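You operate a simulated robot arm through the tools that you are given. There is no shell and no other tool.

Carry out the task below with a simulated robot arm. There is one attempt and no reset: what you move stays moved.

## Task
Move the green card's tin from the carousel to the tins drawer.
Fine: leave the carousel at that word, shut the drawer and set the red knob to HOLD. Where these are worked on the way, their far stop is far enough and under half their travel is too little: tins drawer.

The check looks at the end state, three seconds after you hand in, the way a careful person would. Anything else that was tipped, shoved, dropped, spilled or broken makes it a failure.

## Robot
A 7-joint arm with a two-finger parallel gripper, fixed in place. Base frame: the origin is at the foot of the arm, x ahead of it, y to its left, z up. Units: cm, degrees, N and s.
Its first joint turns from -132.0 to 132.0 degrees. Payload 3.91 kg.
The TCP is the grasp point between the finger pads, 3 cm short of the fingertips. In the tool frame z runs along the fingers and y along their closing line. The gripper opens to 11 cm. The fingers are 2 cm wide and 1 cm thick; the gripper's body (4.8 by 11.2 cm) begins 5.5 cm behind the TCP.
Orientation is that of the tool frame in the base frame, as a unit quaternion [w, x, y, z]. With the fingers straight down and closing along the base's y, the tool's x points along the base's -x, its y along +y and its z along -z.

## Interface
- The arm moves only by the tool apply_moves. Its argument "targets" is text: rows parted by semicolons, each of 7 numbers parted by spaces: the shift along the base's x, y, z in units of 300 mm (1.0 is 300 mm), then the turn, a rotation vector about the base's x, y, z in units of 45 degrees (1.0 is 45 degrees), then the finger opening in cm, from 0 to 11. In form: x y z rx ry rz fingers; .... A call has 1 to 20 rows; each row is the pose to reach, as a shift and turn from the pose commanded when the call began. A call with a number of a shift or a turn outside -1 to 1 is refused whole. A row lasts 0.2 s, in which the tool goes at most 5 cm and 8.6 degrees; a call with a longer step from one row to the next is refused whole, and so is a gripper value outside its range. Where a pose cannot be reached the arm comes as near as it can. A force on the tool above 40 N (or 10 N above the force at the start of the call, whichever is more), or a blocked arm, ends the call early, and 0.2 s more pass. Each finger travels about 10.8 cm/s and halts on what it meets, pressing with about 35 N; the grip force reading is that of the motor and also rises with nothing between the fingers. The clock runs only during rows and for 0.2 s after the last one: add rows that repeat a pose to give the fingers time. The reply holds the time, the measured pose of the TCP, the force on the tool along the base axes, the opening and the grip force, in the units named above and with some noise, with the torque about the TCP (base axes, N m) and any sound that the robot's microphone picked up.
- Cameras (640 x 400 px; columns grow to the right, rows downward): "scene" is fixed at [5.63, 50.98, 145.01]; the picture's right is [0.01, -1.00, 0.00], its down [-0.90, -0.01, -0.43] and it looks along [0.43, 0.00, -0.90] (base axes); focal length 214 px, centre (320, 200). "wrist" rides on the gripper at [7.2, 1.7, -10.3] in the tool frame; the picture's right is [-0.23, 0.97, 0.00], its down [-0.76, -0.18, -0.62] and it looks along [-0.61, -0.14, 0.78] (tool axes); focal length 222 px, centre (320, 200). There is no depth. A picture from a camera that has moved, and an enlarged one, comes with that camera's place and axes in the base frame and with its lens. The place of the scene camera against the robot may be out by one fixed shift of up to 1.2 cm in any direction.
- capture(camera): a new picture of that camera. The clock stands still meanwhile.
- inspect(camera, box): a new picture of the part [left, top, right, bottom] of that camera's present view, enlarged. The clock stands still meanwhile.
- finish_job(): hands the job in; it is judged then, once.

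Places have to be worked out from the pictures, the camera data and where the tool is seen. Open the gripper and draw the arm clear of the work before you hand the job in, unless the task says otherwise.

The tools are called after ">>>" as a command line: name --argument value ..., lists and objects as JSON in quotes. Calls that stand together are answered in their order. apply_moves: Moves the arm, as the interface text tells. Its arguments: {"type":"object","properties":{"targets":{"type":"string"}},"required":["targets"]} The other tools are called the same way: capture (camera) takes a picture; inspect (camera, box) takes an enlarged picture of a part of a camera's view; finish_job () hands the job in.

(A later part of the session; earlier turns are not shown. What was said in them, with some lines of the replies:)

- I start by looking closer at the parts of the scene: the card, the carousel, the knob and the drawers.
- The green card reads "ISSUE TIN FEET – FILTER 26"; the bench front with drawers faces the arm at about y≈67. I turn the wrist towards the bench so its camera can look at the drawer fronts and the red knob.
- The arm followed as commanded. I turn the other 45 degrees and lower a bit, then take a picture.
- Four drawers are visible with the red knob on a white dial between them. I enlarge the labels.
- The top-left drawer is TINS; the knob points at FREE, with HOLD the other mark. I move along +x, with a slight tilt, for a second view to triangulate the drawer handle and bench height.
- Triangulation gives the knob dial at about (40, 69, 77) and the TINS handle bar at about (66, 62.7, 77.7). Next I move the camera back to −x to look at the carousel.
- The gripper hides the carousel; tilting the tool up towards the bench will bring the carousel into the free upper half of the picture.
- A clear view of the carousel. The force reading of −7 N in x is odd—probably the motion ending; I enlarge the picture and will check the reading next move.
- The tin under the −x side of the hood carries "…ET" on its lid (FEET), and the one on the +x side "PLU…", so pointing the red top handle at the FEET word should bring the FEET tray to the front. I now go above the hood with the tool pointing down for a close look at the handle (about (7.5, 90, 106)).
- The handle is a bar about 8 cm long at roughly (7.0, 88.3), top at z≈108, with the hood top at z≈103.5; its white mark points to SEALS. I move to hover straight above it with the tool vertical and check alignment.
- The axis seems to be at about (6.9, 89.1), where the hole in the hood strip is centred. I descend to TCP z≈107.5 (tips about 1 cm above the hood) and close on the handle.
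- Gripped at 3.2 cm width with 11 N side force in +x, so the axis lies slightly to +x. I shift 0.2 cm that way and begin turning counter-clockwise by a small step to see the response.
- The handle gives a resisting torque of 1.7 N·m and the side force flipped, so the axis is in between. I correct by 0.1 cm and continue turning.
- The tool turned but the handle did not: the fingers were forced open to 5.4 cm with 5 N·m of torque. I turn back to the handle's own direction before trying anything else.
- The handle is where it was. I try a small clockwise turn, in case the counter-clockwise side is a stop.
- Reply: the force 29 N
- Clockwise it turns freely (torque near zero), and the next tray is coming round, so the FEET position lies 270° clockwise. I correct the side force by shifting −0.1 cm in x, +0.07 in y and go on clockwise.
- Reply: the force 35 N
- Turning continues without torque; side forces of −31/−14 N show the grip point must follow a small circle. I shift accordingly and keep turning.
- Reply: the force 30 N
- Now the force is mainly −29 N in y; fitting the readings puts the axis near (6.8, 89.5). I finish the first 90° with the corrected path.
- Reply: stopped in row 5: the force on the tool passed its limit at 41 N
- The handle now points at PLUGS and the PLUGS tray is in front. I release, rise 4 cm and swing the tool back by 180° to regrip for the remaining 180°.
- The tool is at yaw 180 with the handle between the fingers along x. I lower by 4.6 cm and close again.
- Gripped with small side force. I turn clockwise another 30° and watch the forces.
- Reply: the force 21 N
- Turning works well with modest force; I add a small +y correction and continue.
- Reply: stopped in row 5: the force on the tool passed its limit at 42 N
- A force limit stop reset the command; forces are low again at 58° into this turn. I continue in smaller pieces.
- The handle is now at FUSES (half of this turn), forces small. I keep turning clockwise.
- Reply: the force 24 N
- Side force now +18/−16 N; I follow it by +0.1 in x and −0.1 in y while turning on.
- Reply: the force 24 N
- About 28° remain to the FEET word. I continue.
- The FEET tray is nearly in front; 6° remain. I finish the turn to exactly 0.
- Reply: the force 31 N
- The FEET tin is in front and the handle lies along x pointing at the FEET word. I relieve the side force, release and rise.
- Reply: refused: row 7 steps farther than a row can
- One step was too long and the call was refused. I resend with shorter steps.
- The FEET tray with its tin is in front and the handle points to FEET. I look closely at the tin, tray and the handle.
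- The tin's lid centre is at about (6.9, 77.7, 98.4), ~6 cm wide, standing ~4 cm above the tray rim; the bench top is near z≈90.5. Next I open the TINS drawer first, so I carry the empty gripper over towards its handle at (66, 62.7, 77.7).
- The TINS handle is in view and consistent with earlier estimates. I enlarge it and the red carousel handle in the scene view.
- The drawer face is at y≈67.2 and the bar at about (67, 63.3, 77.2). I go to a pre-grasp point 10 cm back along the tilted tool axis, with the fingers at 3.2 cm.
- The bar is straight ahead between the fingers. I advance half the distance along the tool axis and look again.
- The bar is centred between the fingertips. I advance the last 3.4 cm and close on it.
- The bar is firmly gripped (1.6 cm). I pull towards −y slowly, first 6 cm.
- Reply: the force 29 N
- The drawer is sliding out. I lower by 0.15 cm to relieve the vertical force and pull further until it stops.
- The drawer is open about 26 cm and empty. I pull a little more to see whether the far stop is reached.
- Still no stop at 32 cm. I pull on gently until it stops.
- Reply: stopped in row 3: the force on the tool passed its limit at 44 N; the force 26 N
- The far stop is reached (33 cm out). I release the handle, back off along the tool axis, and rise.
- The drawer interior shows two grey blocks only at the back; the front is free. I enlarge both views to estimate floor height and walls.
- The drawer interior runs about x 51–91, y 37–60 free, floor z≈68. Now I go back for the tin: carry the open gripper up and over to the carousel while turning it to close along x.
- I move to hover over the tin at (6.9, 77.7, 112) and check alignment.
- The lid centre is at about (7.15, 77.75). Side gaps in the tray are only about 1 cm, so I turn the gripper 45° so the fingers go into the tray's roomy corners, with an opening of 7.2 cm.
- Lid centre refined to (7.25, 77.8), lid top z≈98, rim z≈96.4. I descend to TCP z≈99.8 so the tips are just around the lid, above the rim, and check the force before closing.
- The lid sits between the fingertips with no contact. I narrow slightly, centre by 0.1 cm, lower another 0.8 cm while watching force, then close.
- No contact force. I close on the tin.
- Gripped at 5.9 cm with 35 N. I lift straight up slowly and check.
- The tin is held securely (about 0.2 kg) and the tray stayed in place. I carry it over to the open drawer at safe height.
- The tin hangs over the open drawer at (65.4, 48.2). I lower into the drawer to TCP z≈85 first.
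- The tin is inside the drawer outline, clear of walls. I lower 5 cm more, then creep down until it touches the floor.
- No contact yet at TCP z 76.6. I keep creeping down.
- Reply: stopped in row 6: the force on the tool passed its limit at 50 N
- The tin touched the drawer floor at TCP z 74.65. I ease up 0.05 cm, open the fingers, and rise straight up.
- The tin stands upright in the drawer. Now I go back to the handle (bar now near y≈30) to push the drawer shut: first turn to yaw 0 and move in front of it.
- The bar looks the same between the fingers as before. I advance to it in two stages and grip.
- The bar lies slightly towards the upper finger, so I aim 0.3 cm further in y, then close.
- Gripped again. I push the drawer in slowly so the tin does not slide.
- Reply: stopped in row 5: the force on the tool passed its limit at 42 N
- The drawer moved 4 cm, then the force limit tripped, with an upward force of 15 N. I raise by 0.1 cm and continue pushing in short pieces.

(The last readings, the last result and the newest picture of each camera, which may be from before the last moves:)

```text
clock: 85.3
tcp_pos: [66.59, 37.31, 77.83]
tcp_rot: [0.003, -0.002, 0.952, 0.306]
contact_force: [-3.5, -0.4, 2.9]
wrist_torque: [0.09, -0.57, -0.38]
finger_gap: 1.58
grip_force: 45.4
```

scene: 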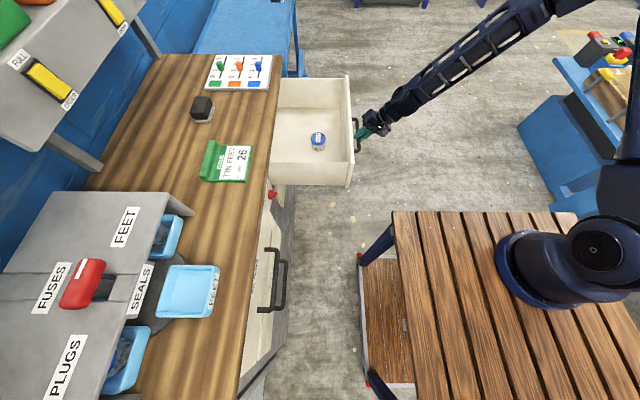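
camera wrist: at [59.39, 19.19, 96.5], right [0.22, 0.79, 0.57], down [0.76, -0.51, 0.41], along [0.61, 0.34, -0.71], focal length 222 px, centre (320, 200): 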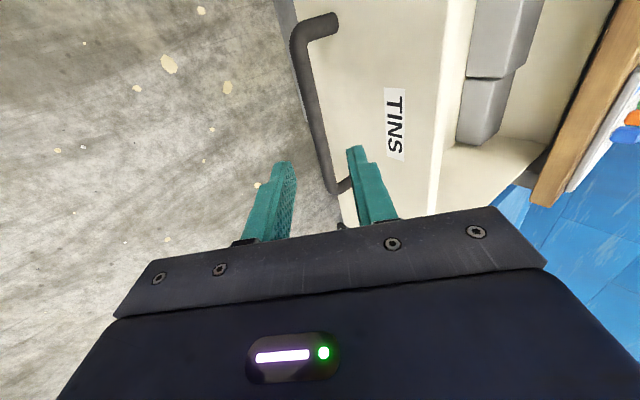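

Force is small now. I keep pushing at about 5 cm/s.

>>> apply_moves --targets "0 0.012 0 0 0 0 0.8; 0 0.035 0 0 0 0 0.8; 0 0.06 0 0 0 0 0.8; 0 0.088 0 0 0 0 0.8; 0 0.116 0 0 0 0 0.8; 0 0.144 0 0 0 0 0.8; 0 0.172 0 0 0 0 0.8; 0 0.2 0 0 0 0 0.8; 0 0.225 0 0 0 0 0.8; 0 0.245 0 0 0 0 0.8; 0 0.255 0 0 0 0 0.8"

>>> capture --camera "scene"

```text
clock: 87.7
tcp_pos: [66.62, 44.92, 77.83]
tcp_rot: [0.003, -0.002, 0.952, 0.306]
contact_force: [-10.4, -0.2, -2.8]
wrist_torque: [-0.04, -0.39, -0.21]
finger_gap: 1.59
grip_force: 45.4
```

```text
taken
```

scene: 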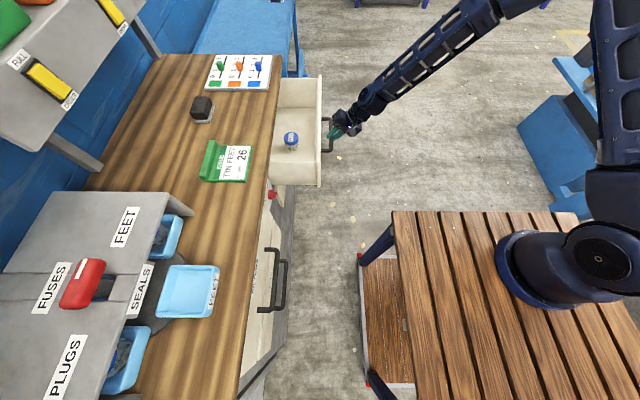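

The tin rides along upright. I continue with a slight −x correction.

>>> apply_moves --targets "-0.002 0.012 0 0 0 0 0.8; -0.002 0.035 0 0 0 0 0.8; -0.002 0.062 0 0 0 0 0.8; -0.002 0.092 0 0 0 0 0.8; -0.002 0.122 0 0 0 0 0.8; -0.002 0.152 0 0 0 0 0.8; -0.002 0.182 0 0 0 0 0.8; -0.002 0.212 0 0 0 0 0.8; -0.002 0.242 0 0 0 0 0.8; -0.002 0.272 0 0 0 0 0.8; -0.002 0.302 0 0 0 0 0.8; -0.002 0.33 0 0 0 0 0.8; -0.002 0.355 0 0 0 0 0.8; -0.002 0.375 0 0 0 0 0.8; -0.002 0.385 0 0 0 0 0.8"

>>> capture --camera "scene"

```text
clock: 90.9
tcp_pos: [66.62, 56.66, 77.84]
tcp_rot: [0.003, -0.002, 0.952, 0.306]
contact_force: [-12.3, -0.7, -2.8]
wrist_torque: [-0.03, 0.02, 0.04]
finger_gap: 1.59
grip_force: 45.2
```

```text
taken
```

scene: 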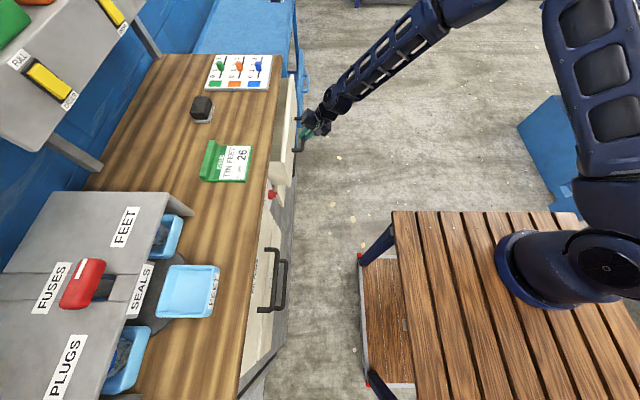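

About 6 cm remain. I push gently until the closing stop is felt.

>>> apply_moves --targets "-0.002 0.015 0 0 0 0 0.8; -0.002 0.035 0 0 0 0 0.8; -0.002 0.058 0 0 0 0 0.8; -0.002 0.082 0 0 0 0 0.8; -0.002 0.106 0 0 0 0 0.8; -0.002 0.13 0 0 0 0 0.8; -0.002 0.154 0 0 0 0 0.8; -0.002 0.175 0 0 0 0 0.8; -0.002 0.19 0 0 0 0 0.8; -0.002 0.2 0 0 0 0 0.8; -0.002 0.208 0 0 0 0 0.8; -0.002 0.216 0 0 0 0 0.8"

>>> capture --camera "scene"

>>> capture --camera "wrist"

```text
clock: 93.5
tcp_pos: [66.59, 62.58, 77.83]
tcp_rot: [0.003, -0.002, 0.953, 0.304]
contact_force: [-6.0, -13.0, 11.5]
wrist_torque: [-0.1, 0.02, 0.1]
finger_gap: 1.55
grip_force: 45.3
stopped in row 12: the force on the tool passed its limit at 47 N (the readings are from after the stop); the commanded pose is now the measured one
```

```text
taken
```

scene: 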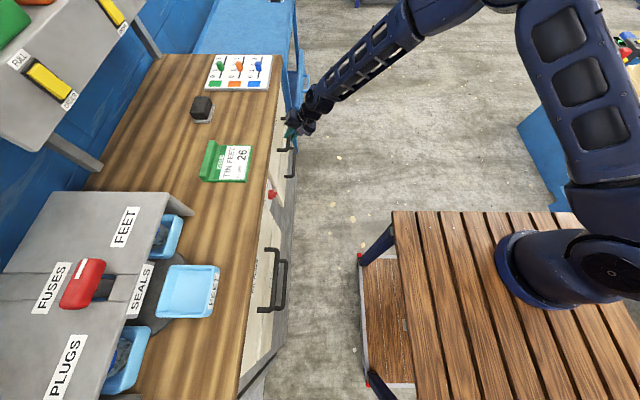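

```text
taken
camera wrist: at [59.28, 58.01, 87.12], right [0.22, 0.79, 0.57], down [0.76, -0.51, 0.41], along [0.61, 0.34, -0.72], focal length 222 px, centre (320, 200)
```

wrist: 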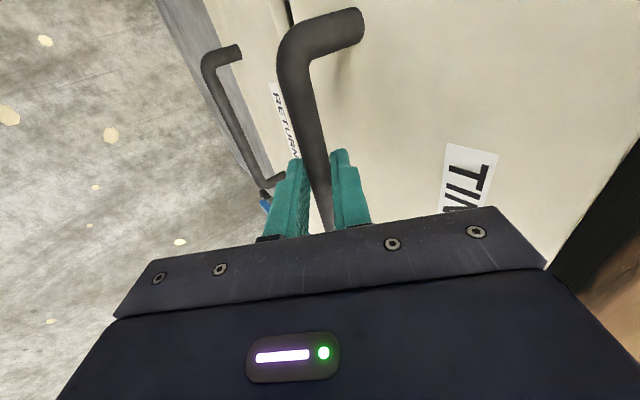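

The drawer is shut (same y as at the start). I release the handle and back out along the tool axis.

>>> apply_moves --targets "0 0 0 0 0 0 2.4; 0 0 0 0 0 0 3.4; 0 0 0 0 0 0 3.4; 0 -0.05 0.07 0 0 0 3.4; 0 -0.1 0.14 0 0 0 3.4; 0 -0.16 0.23 0 0 0 3.4; 0 -0.24 0.34 0 0 0 3.4; 0 -0.34 0.44 0 0 0 3.4; 0 -0.46 0.5 0 0 0 3.4; 0 -0.58 0.5 0 0 0 3.4"

>>> capture --camera "wrist"

>>> inspect --camera "scene" --box '[180, 40, 320, 200]'

```text
clock: 95.7
tcp_pos: [66.56, 45.4, 92.82]
tcp_rot: [0.003, -0.002, 0.953, 0.304]
contact_force: [-1.0, -0.1, 0.1]
wrist_torque: [-0.03, -0.04, -0.01]
finger_gap: 3.39
grip_force: 0.0
```

```text
taken
camera wrist: at [59.31, 40.88, 101.96], right [0.22, 0.79, 0.57], down [0.76, -0.5, 0.41], along [0.61, 0.34, -0.72], focal length 222 px, centre (320, 200)
```

wrist: 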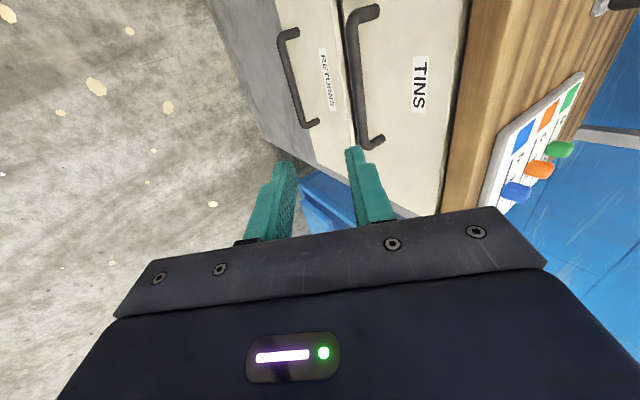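

```text
2.50 times, centred on (250, 120) of scene
camera zoom: at [5.63, 50.98, 145.01], right [0.01, -1.0, 0.0], down [-0.9, -0.01, -0.43], along [0.43, 0.0, -0.9], focal length 536 px, centre (495, 400)
```

zoom: 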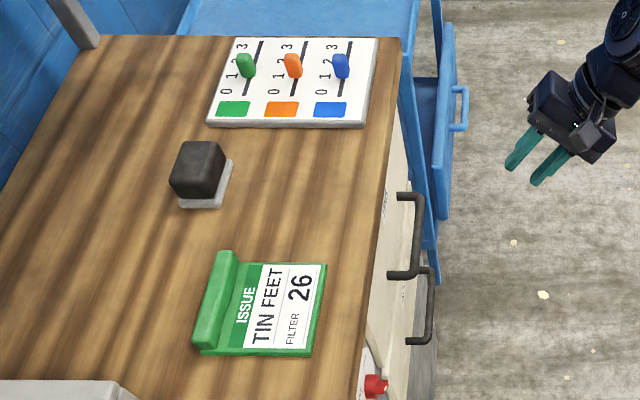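

The drawer is shut flush. Next is the red knob at about (40, 69, 77): I bring the tool in front of it, turning it so the camera is below the gripper and looks at the dial.

>>> apply_moves --targets "-0.07 -0.005 0.02 0 -0.0957 0.1365 3.4; -0.14 -0.01 0.04 0 -0.1913 0.273 3.4; -0.21 -0.015 0.06 0 -0.287 0.4095 3.4; -0.28 -0.02 0.08 0 -0.3827 0.546 3.4; -0.36 -0.025 0.1 0 -0.478 0.6825 3.4; -0.44 -0.03 0.1 0 -0.574 0.819 3.4"

>>> apply_moves --targets "-0.07 -0.015 0 0 -0.0957 0.1365 3.4; -0.14 -0.03 0 0 -0.1913 0.273 3.4; -0.21 -0.045 0 0 -0.287 0.4095 3.4; -0.28 -0.06 0 0 -0.3827 0.546 3.4; -0.36 -0.08 0 0 -0.478 0.6825 3.4; -0.44 -0.1 0 0 -0.574 0.819 3.4"

>>> apply_moves --targets "0 0 -0.02 0.14 0 0 3.4; 0 0 -0.05 0.28 0 0 3.4; 0 0 -0.1 0.42 0 0 3.4; 0 0 -0.15 0.556 0 0 3.4; 0 0 -0.15 0.556 0 0 3.4"

>>> capture --camera "wrist"

>>> capture --camera "scene"

```text
clock: 97.1
tcp_pos: [53.67, 44.52, 95.8]
tcp_rot: [0.117, -0.367, 0.879, 0.282]
contact_force: [0.0, 0.2, -1.0]
wrist_torque: [0.01, -0.01, 0.05]
finger_gap: 3.4
grip_force: 0.0
```

```text
clock: 98.5
tcp_pos: [40.3, 41.36, 95.68]
tcp_rot: [-0.213, 0.677, -0.671, -0.216]
contact_force: [0.2, -0.2, 0.3]
wrist_torque: [0.03, -0.05, -0.01]
finger_gap: 3.43
grip_force: 0.0
```

```text
clock: 99.7
tcp_pos: [40.28, 41.19, 91.32]
tcp_rot: [-0.355, 0.613, -0.609, -0.357]
contact_force: [-0.5, 0.3, 0.0]
wrist_torque: [-0.02, -0.05, 0.0]
finger_gap: 3.4
grip_force: 0.1
```

```text
taken
camera wrist: at [38.63, 28.68, 90.07], right [-0.97, 0.11, 0.2], down [0.18, -0.16, 0.97], along [0.13, 0.98, 0.14], focal length 222 px, centre (320, 200)
```

wrist: 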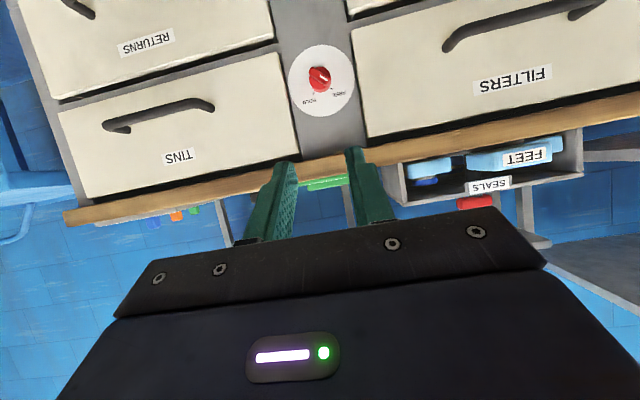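

```text
taken
```

scene: 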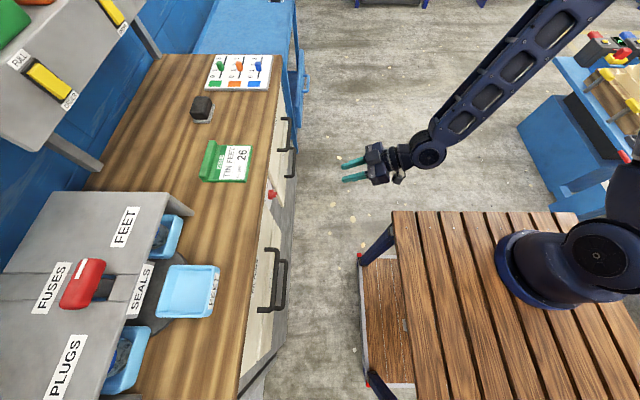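

>>> inspect --camera "wrist" --box '[275, 35, 371, 130]'

>>> inspect --camera "scene" --box '[250, 170, 300, 220]'

```text
4.21 times, centred on (323, 82) of wrist
camera zoom: at [38.63, 28.68, 90.07], right [-0.97, 0.11, 0.2], down [0.18, -0.16, 0.97], along [0.13, 0.98, 0.14], focal length 935 px, centre (307, 695)
```

zoom: 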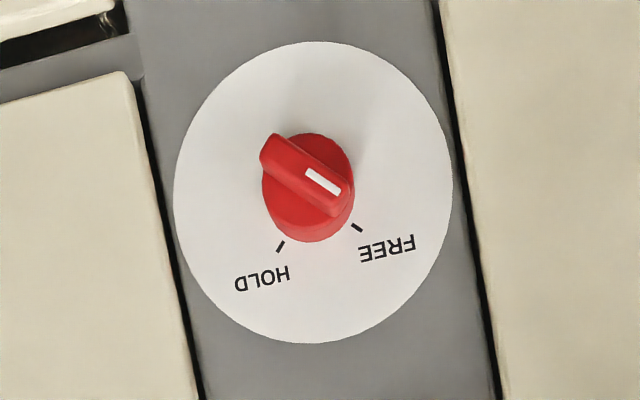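

```text
8.00 times, centred on (275, 195) of scene
camera zoom: at [5.63, 50.98, 145.01], right [0.01, -1.0, 0.0], down [-0.9, -0.01, -0.43], along [0.43, 0.0, -0.9], focal length 1716 px, centre (680, 240)
```

zoom: 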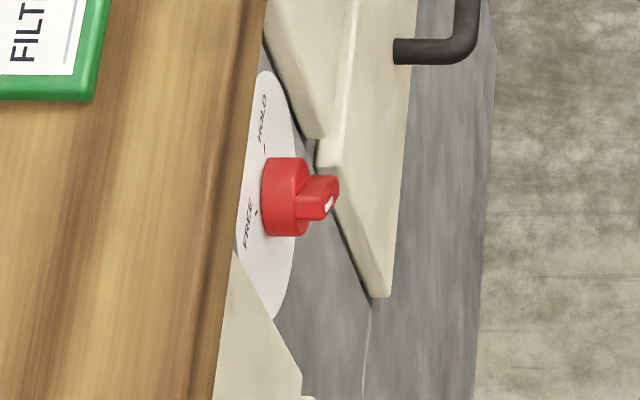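

The knob is clear now: centre about (39.7, 76.0), ridge pointing to FREE at ~45° left of up, HOLD ~45° right; the ridge sticks out to y≈66. I level the tool to point along +y in front of the knob.

>>> apply_moves --targets "-0.005 0.04 -0.08 0.14 0 0 3.4; -0.01 0.08 -0.16 0.28 0 0 3.4; -0.015 0.12 -0.24 0.42 0 0 3.4; -0.02 0.17 -0.33 0.55 0 0 3.4; -0.02 0.22 -0.42 0.665 0 0 3.4; -0.02 0.22 -0.42 0.665 0 0 3.4"

>>> capture --camera "wrist"

>>> capture --camera "scene"

```text
clock: 101.1
tcp_pos: [39.71, 47.79, 78.46]
tcp_rot: [0.501, -0.501, 0.496, 0.502]
contact_force: [-0.3, 0.3, -0.1]
wrist_torque: [0.01, -0.04, 0.03]
finger_gap: 3.4
grip_force: 0.0
```

```text
taken
camera wrist: at [38.12, 37.62, 71.08], right [-0.97, -0.01, 0.22], down [0.18, -0.63, 0.76], along [0.13, 0.78, 0.61], focal length 222 px, centre (320, 200)
```

wrist: 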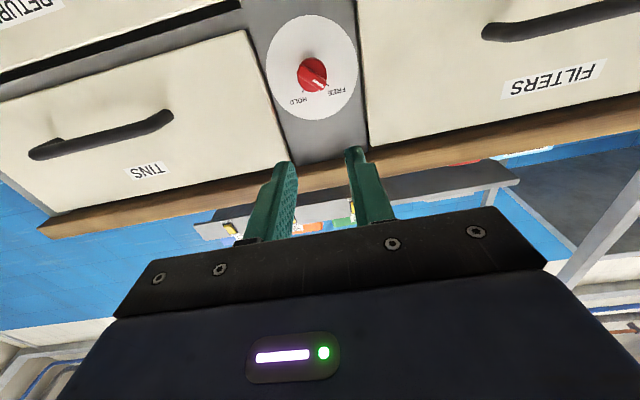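

```text
taken
```

scene: 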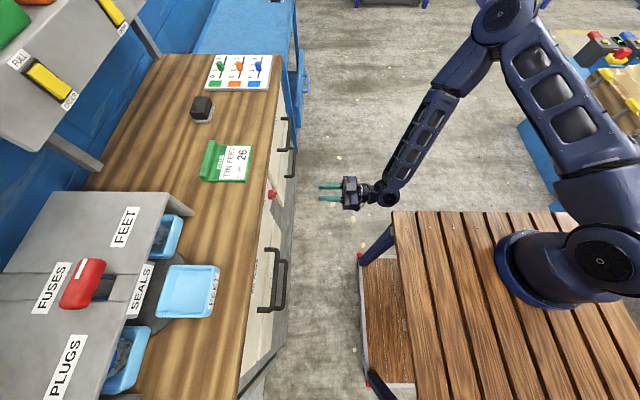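

The level pose is reached. I enlarge the knob for position.

>>> inspect --camera "wrist" --box '[252, 10, 372, 125]'

```text
3.48 times, centred on (312, 68) of wrist
camera zoom: at [38.12, 37.62, 71.08], right [-0.97, -0.01, 0.22], down [0.18, -0.63, 0.76], along [0.13, 0.78, 0.61], focal length 773 px, centre (348, 661)
```

zoom: 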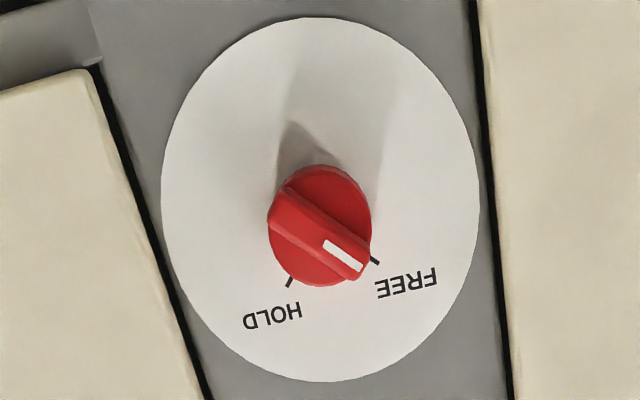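

Triangulated: ridge front centre at about (39.8, 66.5, 75.7). I roll the tool −45° about y to match the ridge and move to a point ahead of the knob.

>>> apply_moves --targets "0 0.03 -0.02 0 -0.166 0 3.4; 0 0.06 -0.04 0 -0.333 0 3.4; 0.001 0.1 -0.06 0 -0.5 0 3.4; 0.001 0.14 -0.08 0 -0.667 0 3.4; 0.001 0.17 -0.09 0 -0.833 0 3.4; 0.001 0.2 -0.092 0 -1.0 0 3.4; 0.001 0.2 -0.092 0 -1.0 0 3.4"

>>> capture --camera "wrist"

>>> capture --camera "scene"

```text
clock: 102.7
tcp_pos: [39.53, 53.76, 76.12]
tcp_rot: [-0.652, 0.655, -0.267, -0.271]
contact_force: [-0.9, -0.2, -0.8]
wrist_torque: [-0.01, 0.02, 0.02]
finger_gap: 3.38
grip_force: 0.1
```

```text
taken
camera wrist: at [43.57, 43.58, 69.64], right [-0.85, -0.01, -0.53], down [-0.41, -0.63, 0.66], along [-0.34, 0.78, 0.53], focal length 222 px, centre (320, 200)
```

wrist: 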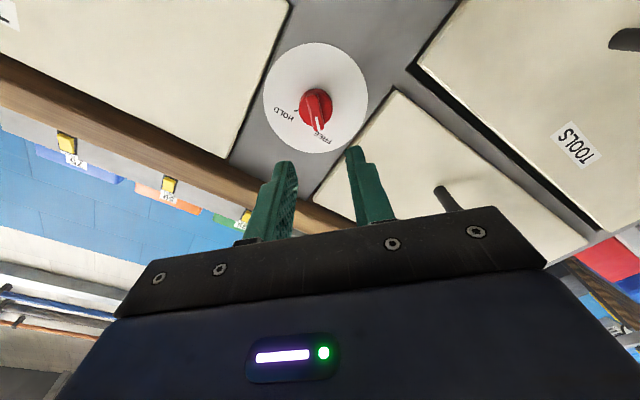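

```text
taken
```

scene: 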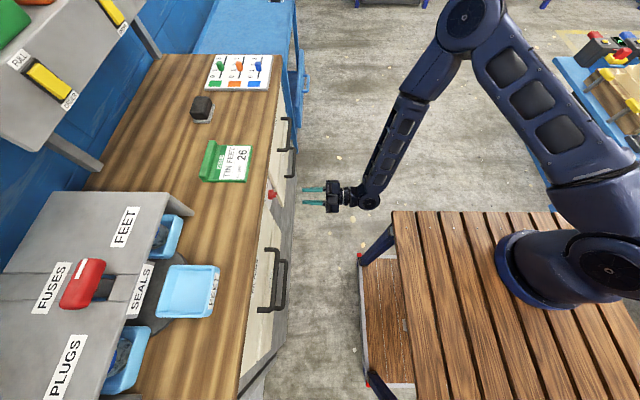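

>>> inspect --camera "wrist" --box '[240, 30, 400, 200]'

```text
2.35 times, centred on (320, 115) of wrist
camera zoom: at [43.57, 43.58, 69.64], right [-0.85, -0.01, -0.53], down [-0.41, -0.63, 0.66], along [-0.34, 0.78, 0.53], focal length 523 px, centre (320, 400)
```

zoom: 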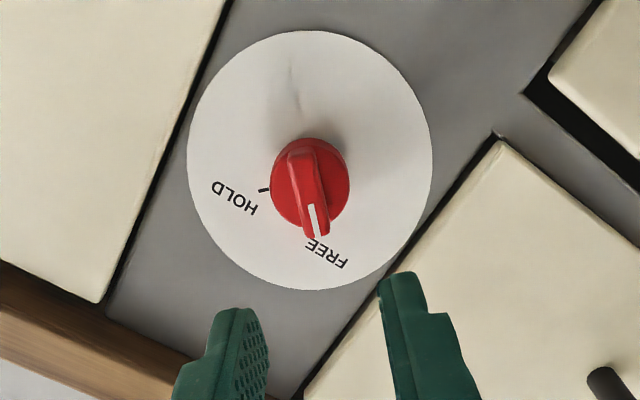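

The ridge is parallel to the finger pads. It sits about 0.5 cm to +x of the tool axis; I correct and advance to y≈60.5, then look again.

>>> apply_moves --targets "0.008 0.08 -0.003 0 0 0 3.4; 0.015 0.16 -0.005 0 0 0 3.4; 0.015 0.225 -0.005 0 0 0 3.4; 0.015 0.225 -0.005 0 0 0 3.4"

>>> inspect --camera "wrist" --box '[220, 40, 420, 220]'

>>> inspect --camera "scene" --box '[240, 160, 340, 230]'

```text
clock: 103.7
tcp_pos: [40.03, 60.68, 75.73]
tcp_rot: [-0.652, 0.655, -0.267, -0.272]
contact_force: [-0.3, -0.2, 0.2]
wrist_torque: [-0.01, 0.0, 0.02]
finger_gap: 3.4
grip_force: 0.0
```

```text
2.22 times, centred on (320, 130) of wrist
camera zoom: at [44.06, 50.51, 69.52], right [-0.85, -0.01, -0.53], down [-0.41, -0.63, 0.66], along [-0.34, 0.78, 0.53], focal length 494 px, centre (320, 356)
```

zoom: 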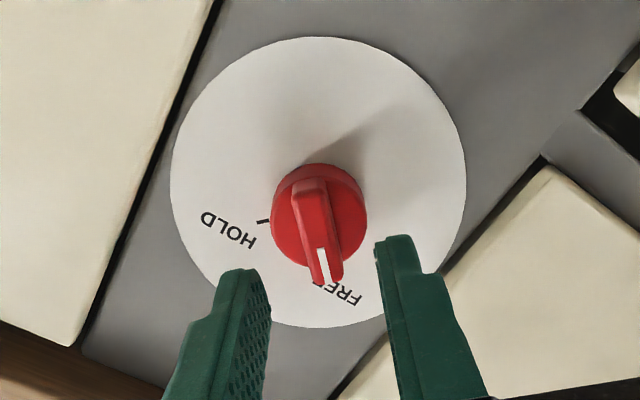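

```text
5.71 times, centred on (290, 195) of scene
camera zoom: at [5.63, 50.98, 145.01], right [0.01, -1.0, 0.0], down [-0.9, -0.01, -0.43], along [0.43, 0.0, -0.9], focal length 1226 px, centre (491, 229)
```

zoom: 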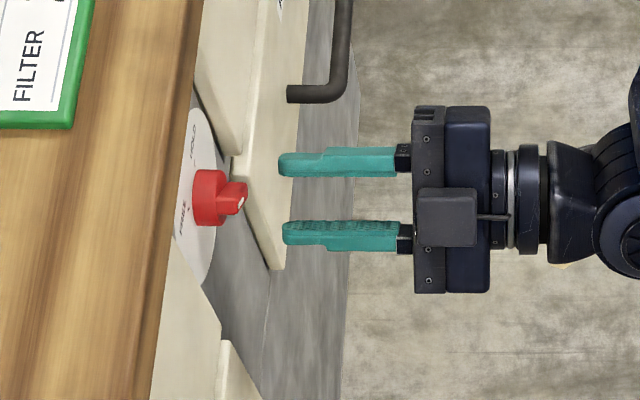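

Aligned within about 0.15 cm; the scene view shows the ridge front 2 cm ahead of the tips and the cap 3.4 cm ahead. I advance 3.1 cm and close gently on the ridge.

>>> apply_moves --targets "0.002 0.04 0 0 0 0 3.4; 0.004 0.08 0 0 0 0 3.4; 0.004 0.103 0 0 0 0 3.4; 0.004 0.103 0 0 0 0 2.6; 0.004 0.103 0 0 0 0 1.8; 0.004 0.103 0 0 0 0 1; 0.004 0.103 0 0 0 0 0.8; 0.004 0.103 0 0 0 0 0.8"

>>> inspect --camera "wrist" --box '[220, 40, 420, 220]'

>>> inspect --camera "scene" --box '[240, 160, 340, 230]'

```text
clock: 105.5
tcp_pos: [40.17, 63.69, 75.9]
tcp_rot: [-0.652, 0.655, -0.268, -0.273]
contact_force: [-6.1, 0.6, -7.5]
wrist_torque: [-0.21, 0.06, 0.14]
finger_gap: 1.31
grip_force: 5.1
```

```text
2.22 times, centred on (320, 130) of wrist
camera zoom: at [44.2, 53.47, 69.53], right [-0.85, -0.01, -0.53], down [-0.41, -0.63, 0.66], along [-0.34, 0.78, 0.53], focal length 494 px, centre (320, 356)
```

zoom: 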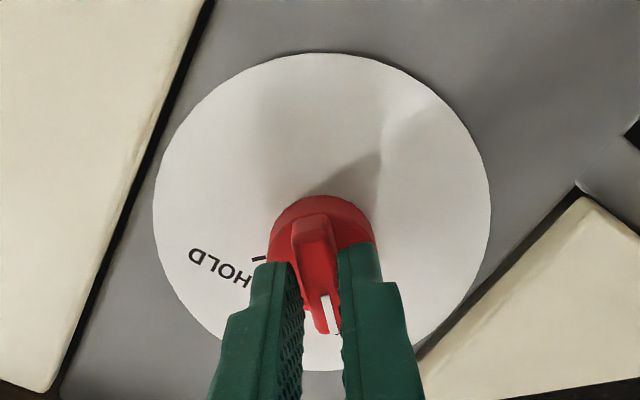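

```text
5.71 times, centred on (290, 195) of scene
camera zoom: at [5.63, 50.98, 145.01], right [0.01, -1.0, 0.0], down [-0.9, -0.01, -0.43], along [0.43, 0.0, -0.9], focal length 1226 px, centre (491, 229)
```

zoom: 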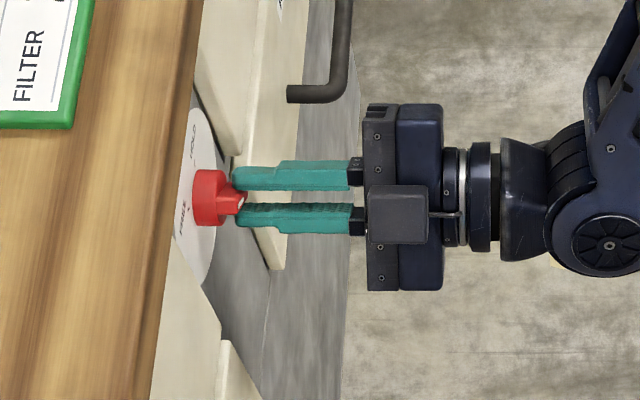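

The fingers are on the ridge (1.3 cm). I shift 0.08 cm to relieve the side force, go 0.25 cm deeper, let the grip build up, and start turning towards HOLD.

>>> apply_moves --targets "-0.002 0.008 -0.002 0 0 0 0.6; -0.002 0.008 -0.002 0 0 0 0.6; -0.002 0.008 -0.002 0 0 0 0.6; -0.002 0.008 -0.002 0 0.08 0 0.6; -0.002 0.008 -0.002 0 0.18 0 0.6; -0.002 0.008 -0.002 0 0.28 0 0.6"

>>> inspect --camera "wrist" --box '[220, 40, 420, 220]'

```text
clock: 106.9
tcp_pos: [40.13, 63.94, 75.9]
tcp_rot: [-0.62, 0.62, -0.338, -0.342]
contact_force: [-3.4, -24.9, 12.1]
wrist_torque: [-0.23, -0.01, -0.5]
finger_gap: 1.2
grip_force: 44.6
```

```text
2.22 times, centred on (320, 130) of wrist
camera zoom: at [42.66, 53.77, 68.69], right [-0.94, -0.01, -0.33], down [-0.26, -0.63, 0.74], along [-0.21, 0.78, 0.59], focal length 494 px, centre (320, 356)
```

zoom: 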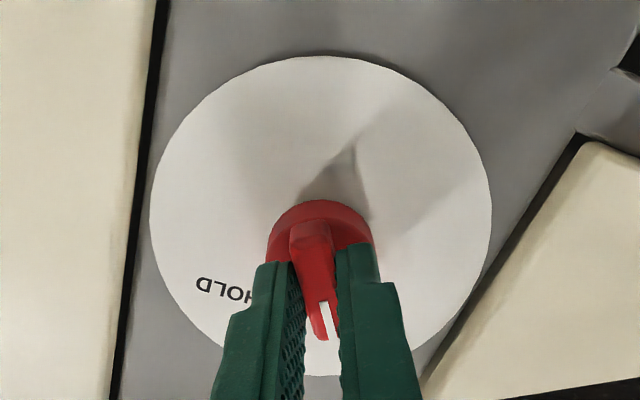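

The knob turns with the tool. The tips press lightly on the cap, so I back off 0.1 cm and continue turning.

>>> apply_moves --targets "0 -0.004 0.002 0 0.08 0 0.6; 0 -0.004 0.002 0 0.2 0 0.6; 0 -0.004 0.002 0 0.32 0 0.6; 0 -0.004 0.002 0 0.44 0 0.6"

```text
clock: 107.9
tcp_pos: [40.08, 64.03, 75.74]
tcp_rot: [-0.551, 0.553, -0.439, -0.444]
contact_force: [-4.0, 28.1, -17.5]
wrist_torque: [-0.02, 0.0, -0.02]
finger_gap: 1.15
grip_force: 44.7
```

>>> apply_moves --targets "0 0.002 -0.002 0 0.08 0 0.6; 0 0.002 -0.002 0 0.2 0 0.6; 0 0.002 -0.002 0 0.32 0 0.6; 0 0.002 -0.002 0 0.44 0 0.6"

>>> inspect --camera "wrist" --box '[220, 40, 420, 220]'

```text
clock: 108.9
tcp_pos: [40.06, 63.93, 75.73]
tcp_rot: [0.468, -0.469, 0.527, 0.533]
contact_force: [-17.5, 7.7, -1.8]
wrist_torque: [-0.45, -0.03, 0.27]
finger_gap: 1.18
grip_force: 44.6
```

```text
2.22 times, centred on (320, 130) of wrist
camera zoom: at [37.49, 53.75, 68.65], right [-0.94, -0.01, 0.34], down [0.27, -0.63, 0.73], along [0.21, 0.78, 0.59], focal length 494 px, centre (320, 356)
```

zoom: 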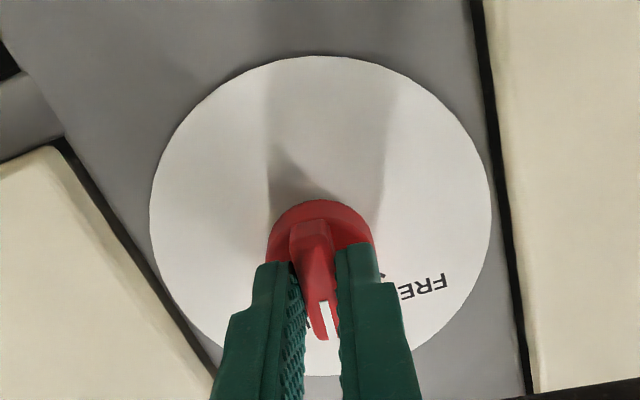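

The knob is following (52° so far). I correct x by −0.08 cm and continue.

>>> apply_moves --targets "-0.003 0 0 0 0.08 0 0.6; -0.003 0 0 0 0.2 0 0.6; -0.003 0 0 0 0.32 0 0.6; -0.003 0 0 0 0.44 0 0.6"

```text
clock: 109.9
tcp_pos: [40.04, 63.95, 75.85]
tcp_rot: [0.371, -0.37, 0.6, 0.605]
contact_force: [-20.3, 3.2, 3.1]
wrist_torque: [-0.91, -0.04, 0.75]
finger_gap: 1.18
grip_force: 45.4
```

>>> apply_moves --targets "-0.003 0 0 0 0.08 0 0.6; -0.003 0 0 0 0.16 0 0.6; -0.003 0 0 0 0.24 0 0.6"

>>> inspect --camera "wrist" --box '[220, 40, 420, 220]'

```text
clock: 110.7
tcp_pos: [39.9, 64.03, 75.9]
tcp_rot: [0.313, -0.311, 0.632, 0.637]
contact_force: [-13.6, 2.3, 10.5]
wrist_torque: [-0.18, -0.02, 0.38]
finger_gap: 1.22
grip_force: 44.3
```

```text
2.22 times, centred on (320, 130) of wrist
camera zoom: at [34.13, 53.76, 70.93], right [-0.63, -0.01, 0.77], down [0.61, -0.63, 0.49], along [0.48, 0.78, 0.4], focal length 494 px, centre (320, 356)
```

zoom: 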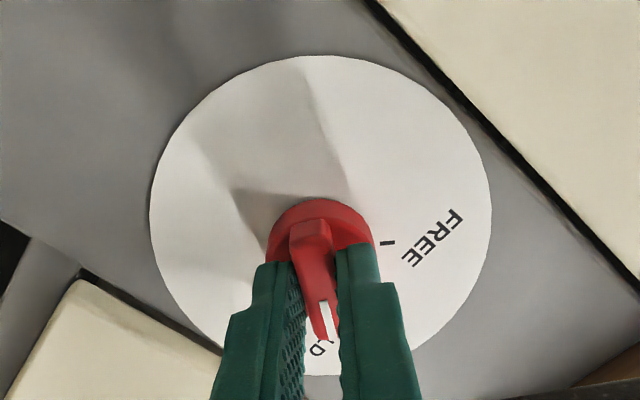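

83° turned so far with almost no torque. I turn the remaining 7° in two small steps, watching for a stop.

>>> apply_moves --targets "-0.002 0 0.001 0 0.08 0 0.6; -0.002 0 0.001 0 0.16 0 0.6; -0.002 0 0.001 0 0.16 0 0.6"

>>> inspect --camera "wrist" --box '[220, 40, 420, 220]'

```text
clock: 111.5
tcp_pos: [39.87, 64.0, 75.83]
tcp_rot: [0.273, -0.271, 0.651, 0.655]
contact_force: [-11.2, 0.8, 12.2]
wrist_torque: [-0.15, -0.02, 0.52]
finger_gap: 1.19
grip_force: 45.3
```

```text
2.22 times, centred on (320, 130) of wrist
camera zoom: at [33.56, 53.75, 71.71], right [-0.53, -0.01, 0.85], down [0.66, -0.63, 0.41], along [0.53, 0.78, 0.34], focal length 494 px, centre (320, 356)
```

zoom: 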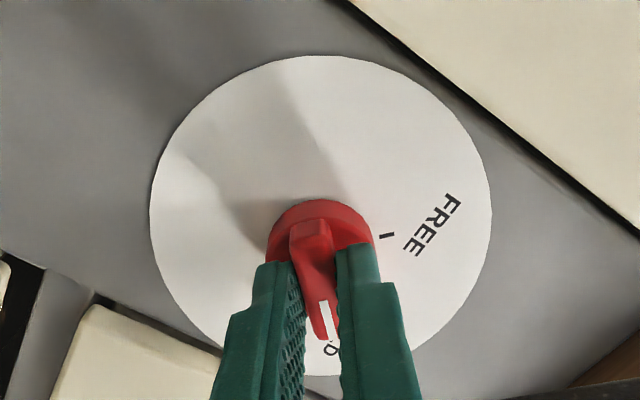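

Ninety degrees done with no stop felt. I open, back straight off, and look at where the knob points.

>>> apply_moves --targets "0 0 0 0 0 0 1.6; 0 0 0 0 0 0 2.6; 0 0 0 0 0 0 3.4; 0 -0.05 0 0 0 0 3.4; 0 -0.12 0 0 0 0 3.4; 0 -0.24 0 0 0 0 3.4; 0 -0.36 0 0 0 0 3.4; 0 -0.45 0 0 0 0 3.4; 0 -0.45 0 0 0 0 3.4"

>>> inspect --camera "wrist" --box '[240, 10, 400, 170]'

>>> inspect --camera "scene" --box '[250, 170, 300, 220]'

```text
clock: 113.5
tcp_pos: [40.0, 50.4, 75.69]
tcp_rot: [0.272, -0.27, 0.651, 0.655]
contact_force: [-0.3, 0.2, -0.1]
wrist_torque: [0.0, 0.01, 0.0]
finger_gap: 3.39
grip_force: 0.0
```

```text
2.50 times, centred on (320, 90) of wrist
camera zoom: at [33.66, 40.1, 71.61], right [-0.53, -0.01, 0.85], down [0.66, -0.63, 0.41], along [0.53, 0.78, 0.34], focal length 555 px, centre (320, 475)
```

zoom: 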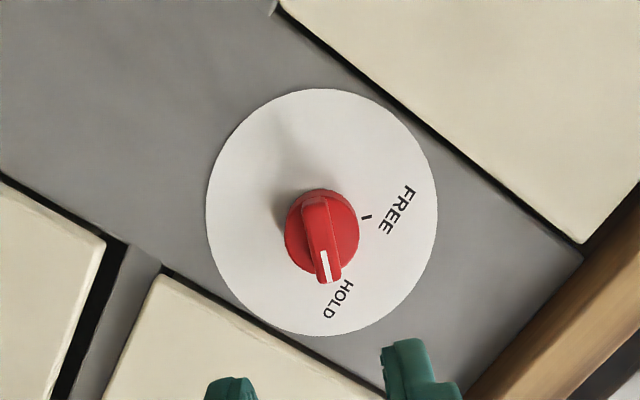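

```text
8.00 times, centred on (275, 195) of scene
camera zoom: at [5.63, 50.98, 145.01], right [0.01, -1.0, 0.0], down [-0.9, -0.01, -0.43], along [0.43, 0.0, -0.9], focal length 1716 px, centre (680, 240)
```

zoom: 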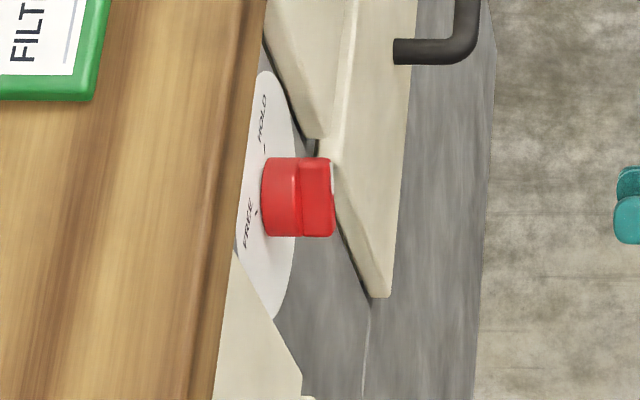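

The ridge now points at ~47° right, straight at HOLD (label at ~45°). I raise the arm clear and open the gripper, then check the whole scene.

>>> apply_moves --targets "0 -0.05 0.12 0 0 0 4; 0 -0.1 0.26 0 0 0 6; 0 -0.15 0.4 0 0 0 8; 0 -0.18 0.55 0 0 0 10; 0 -0.2 0.7 0 0 0 11; 0 -0.2 0.85 0 0 0 11; 0 -0.2 1.0 0 0 0 11; 0 -0.2 1.0 0 0 0 11"

>>> capture --camera "scene"

>>> capture --camera "wrist"

>>> inspect --camera "scene" --box '[20, 200, 220, 400]'

>>> inspect --camera "scene" --box '[180, 40, 320, 200]'

```text
clock: 115.3
tcp_pos: [39.82, 44.46, 105.9]
tcp_rot: [0.273, -0.272, 0.65, 0.655]
contact_force: [0.0, -0.6, -0.2]
wrist_torque: [-0.01, 0.03, -0.01]
finger_gap: 10.98
grip_force: 0.1
```

```text
taken
```

scene: 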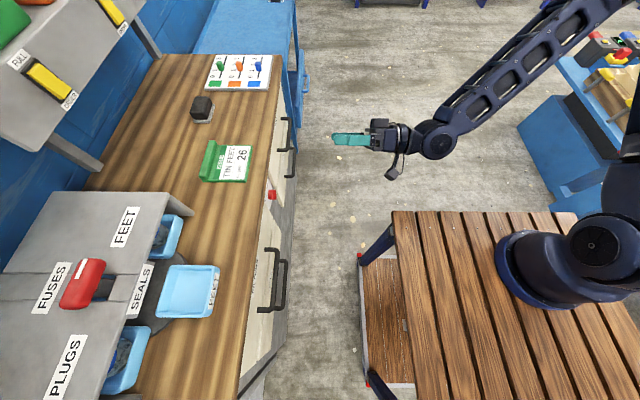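

```text
taken
camera wrist: at [33.53, 34.26, 101.83], right [-0.53, -0.01, 0.85], down [0.66, -0.63, 0.41], along [0.53, 0.78, 0.34], focal length 222 px, centre (320, 200)
```

wrist: 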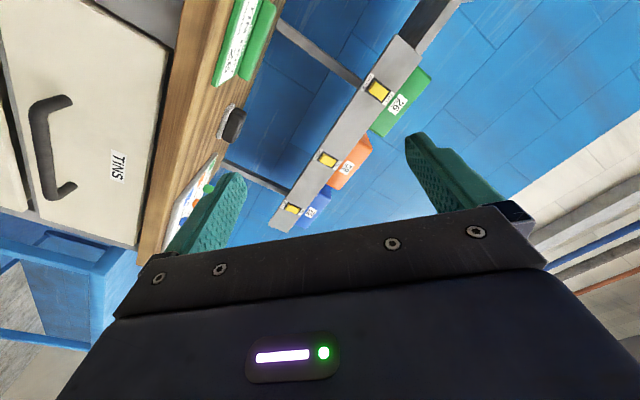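

```text
2.00 times, centred on (120, 300) of scene
camera zoom: at [5.63, 50.98, 145.01], right [0.01, -1.0, 0.0], down [-0.9, -0.01, -0.43], along [0.43, 0.0, -0.9], focal length 429 px, centre (720, 0)
```

zoom: 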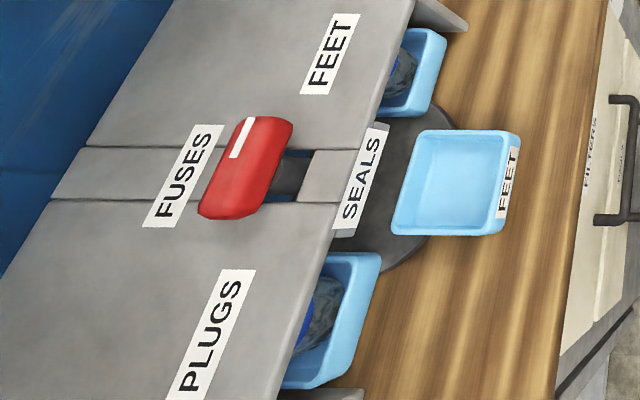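

```text
2.50 times, centred on (250, 120) of scene
camera zoom: at [5.63, 50.98, 145.01], right [0.01, -1.0, 0.0], down [-0.9, -0.01, -0.43], along [0.43, 0.0, -0.9], focal length 536 px, centre (495, 400)
```

zoom: 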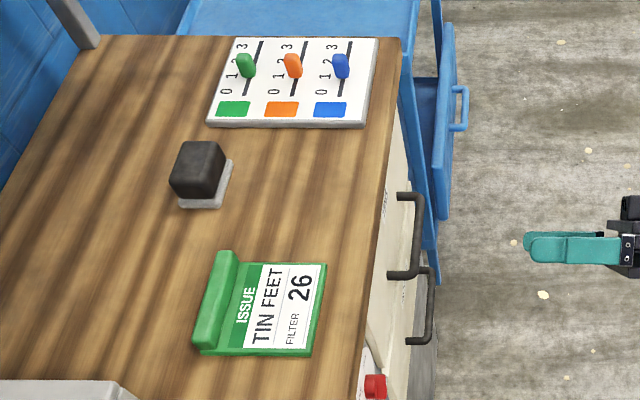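

Everything matches: FEET tray and handle at FEET, drawer flush, knob at HOLD, nothing else disturbed. I draw the arm a bit further up and away before handing in.

>>> apply_moves --targets "0 -0.04 0.12 0 0 0 11; 0 -0.08 0.25 0 0 0 11; 0 -0.12 0.38 0 0 0 11; 0 -0.16 0.5 0 0 0 11; 0 -0.2 0.6 0 0 0 11; 0 -0.2 0.6 0 0 0 11"

>>> capture --camera "scene"

>>> inspect --camera "scene" --box '[240, 100, 320, 320]'

```text
clock: 116.7
tcp_pos: [39.99, 38.22, 123.94]
tcp_rot: [0.272, -0.272, 0.65, 0.656]
contact_force: [-0.6, 0.5, -0.9]
wrist_torque: [0.01, 0.01, -0.05]
finger_gap: 11.01
grip_force: 0.0
```

```text
taken
```

scene: 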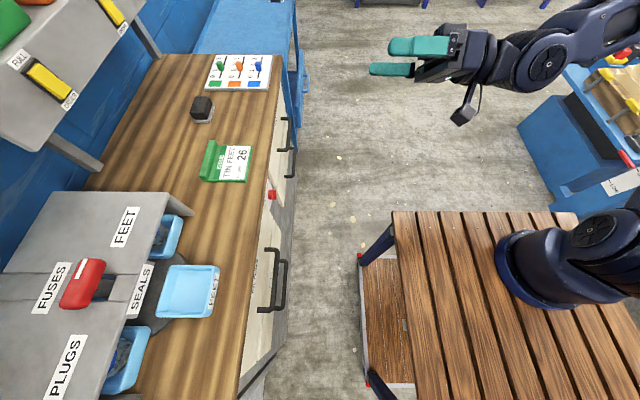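

```text
1.82 times, centred on (280, 210) of scene
camera zoom: at [5.63, 50.98, 145.01], right [0.01, -1.0, 0.0], down [-0.9, -0.01, -0.43], along [0.43, 0.0, -0.9], focal length 390 px, centre (393, 182)
```

zoom: 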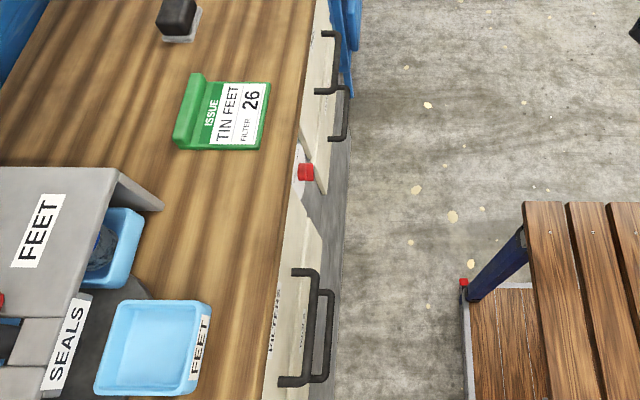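

The gripper is open and clear of the work. The FEET tin is in the shut TINS drawer, the carousel stands at FEET and the knob is on HOLD, so I hand in the job.

>>> finish_job

```text
The job is handed in.
```

The FEET tin is now in the TINS drawer and I have handed the job in; I don't have the check's result.

- **Tin:** The green card read "ISSUE TIN FEET". I lifted that tin from the carousel's front tray and set it upright on the drawer floor. It was still upright in the last picture before the drawer slid under the bench top.
- **Carousel:** The red handle points at FEET and the FEET tray, now empty, is at the front. The handle would not turn counter-clockwise, so I took it 270° clockwise. That first try forced the fingers open, but the handle itself did not move.
- **Drawer:** I opened it to its far stop, about 33 cm, and pushed it shut to within 1 mm of where it started.
- **Knob:** I turned it 90° from FREE and it now points at HOLD, within 2–3 degrees by my estimate. I felt no stop at that position.

The final scene pictures show nothing else tipped or moved. The gripper is open and the arm is clear of the bench.
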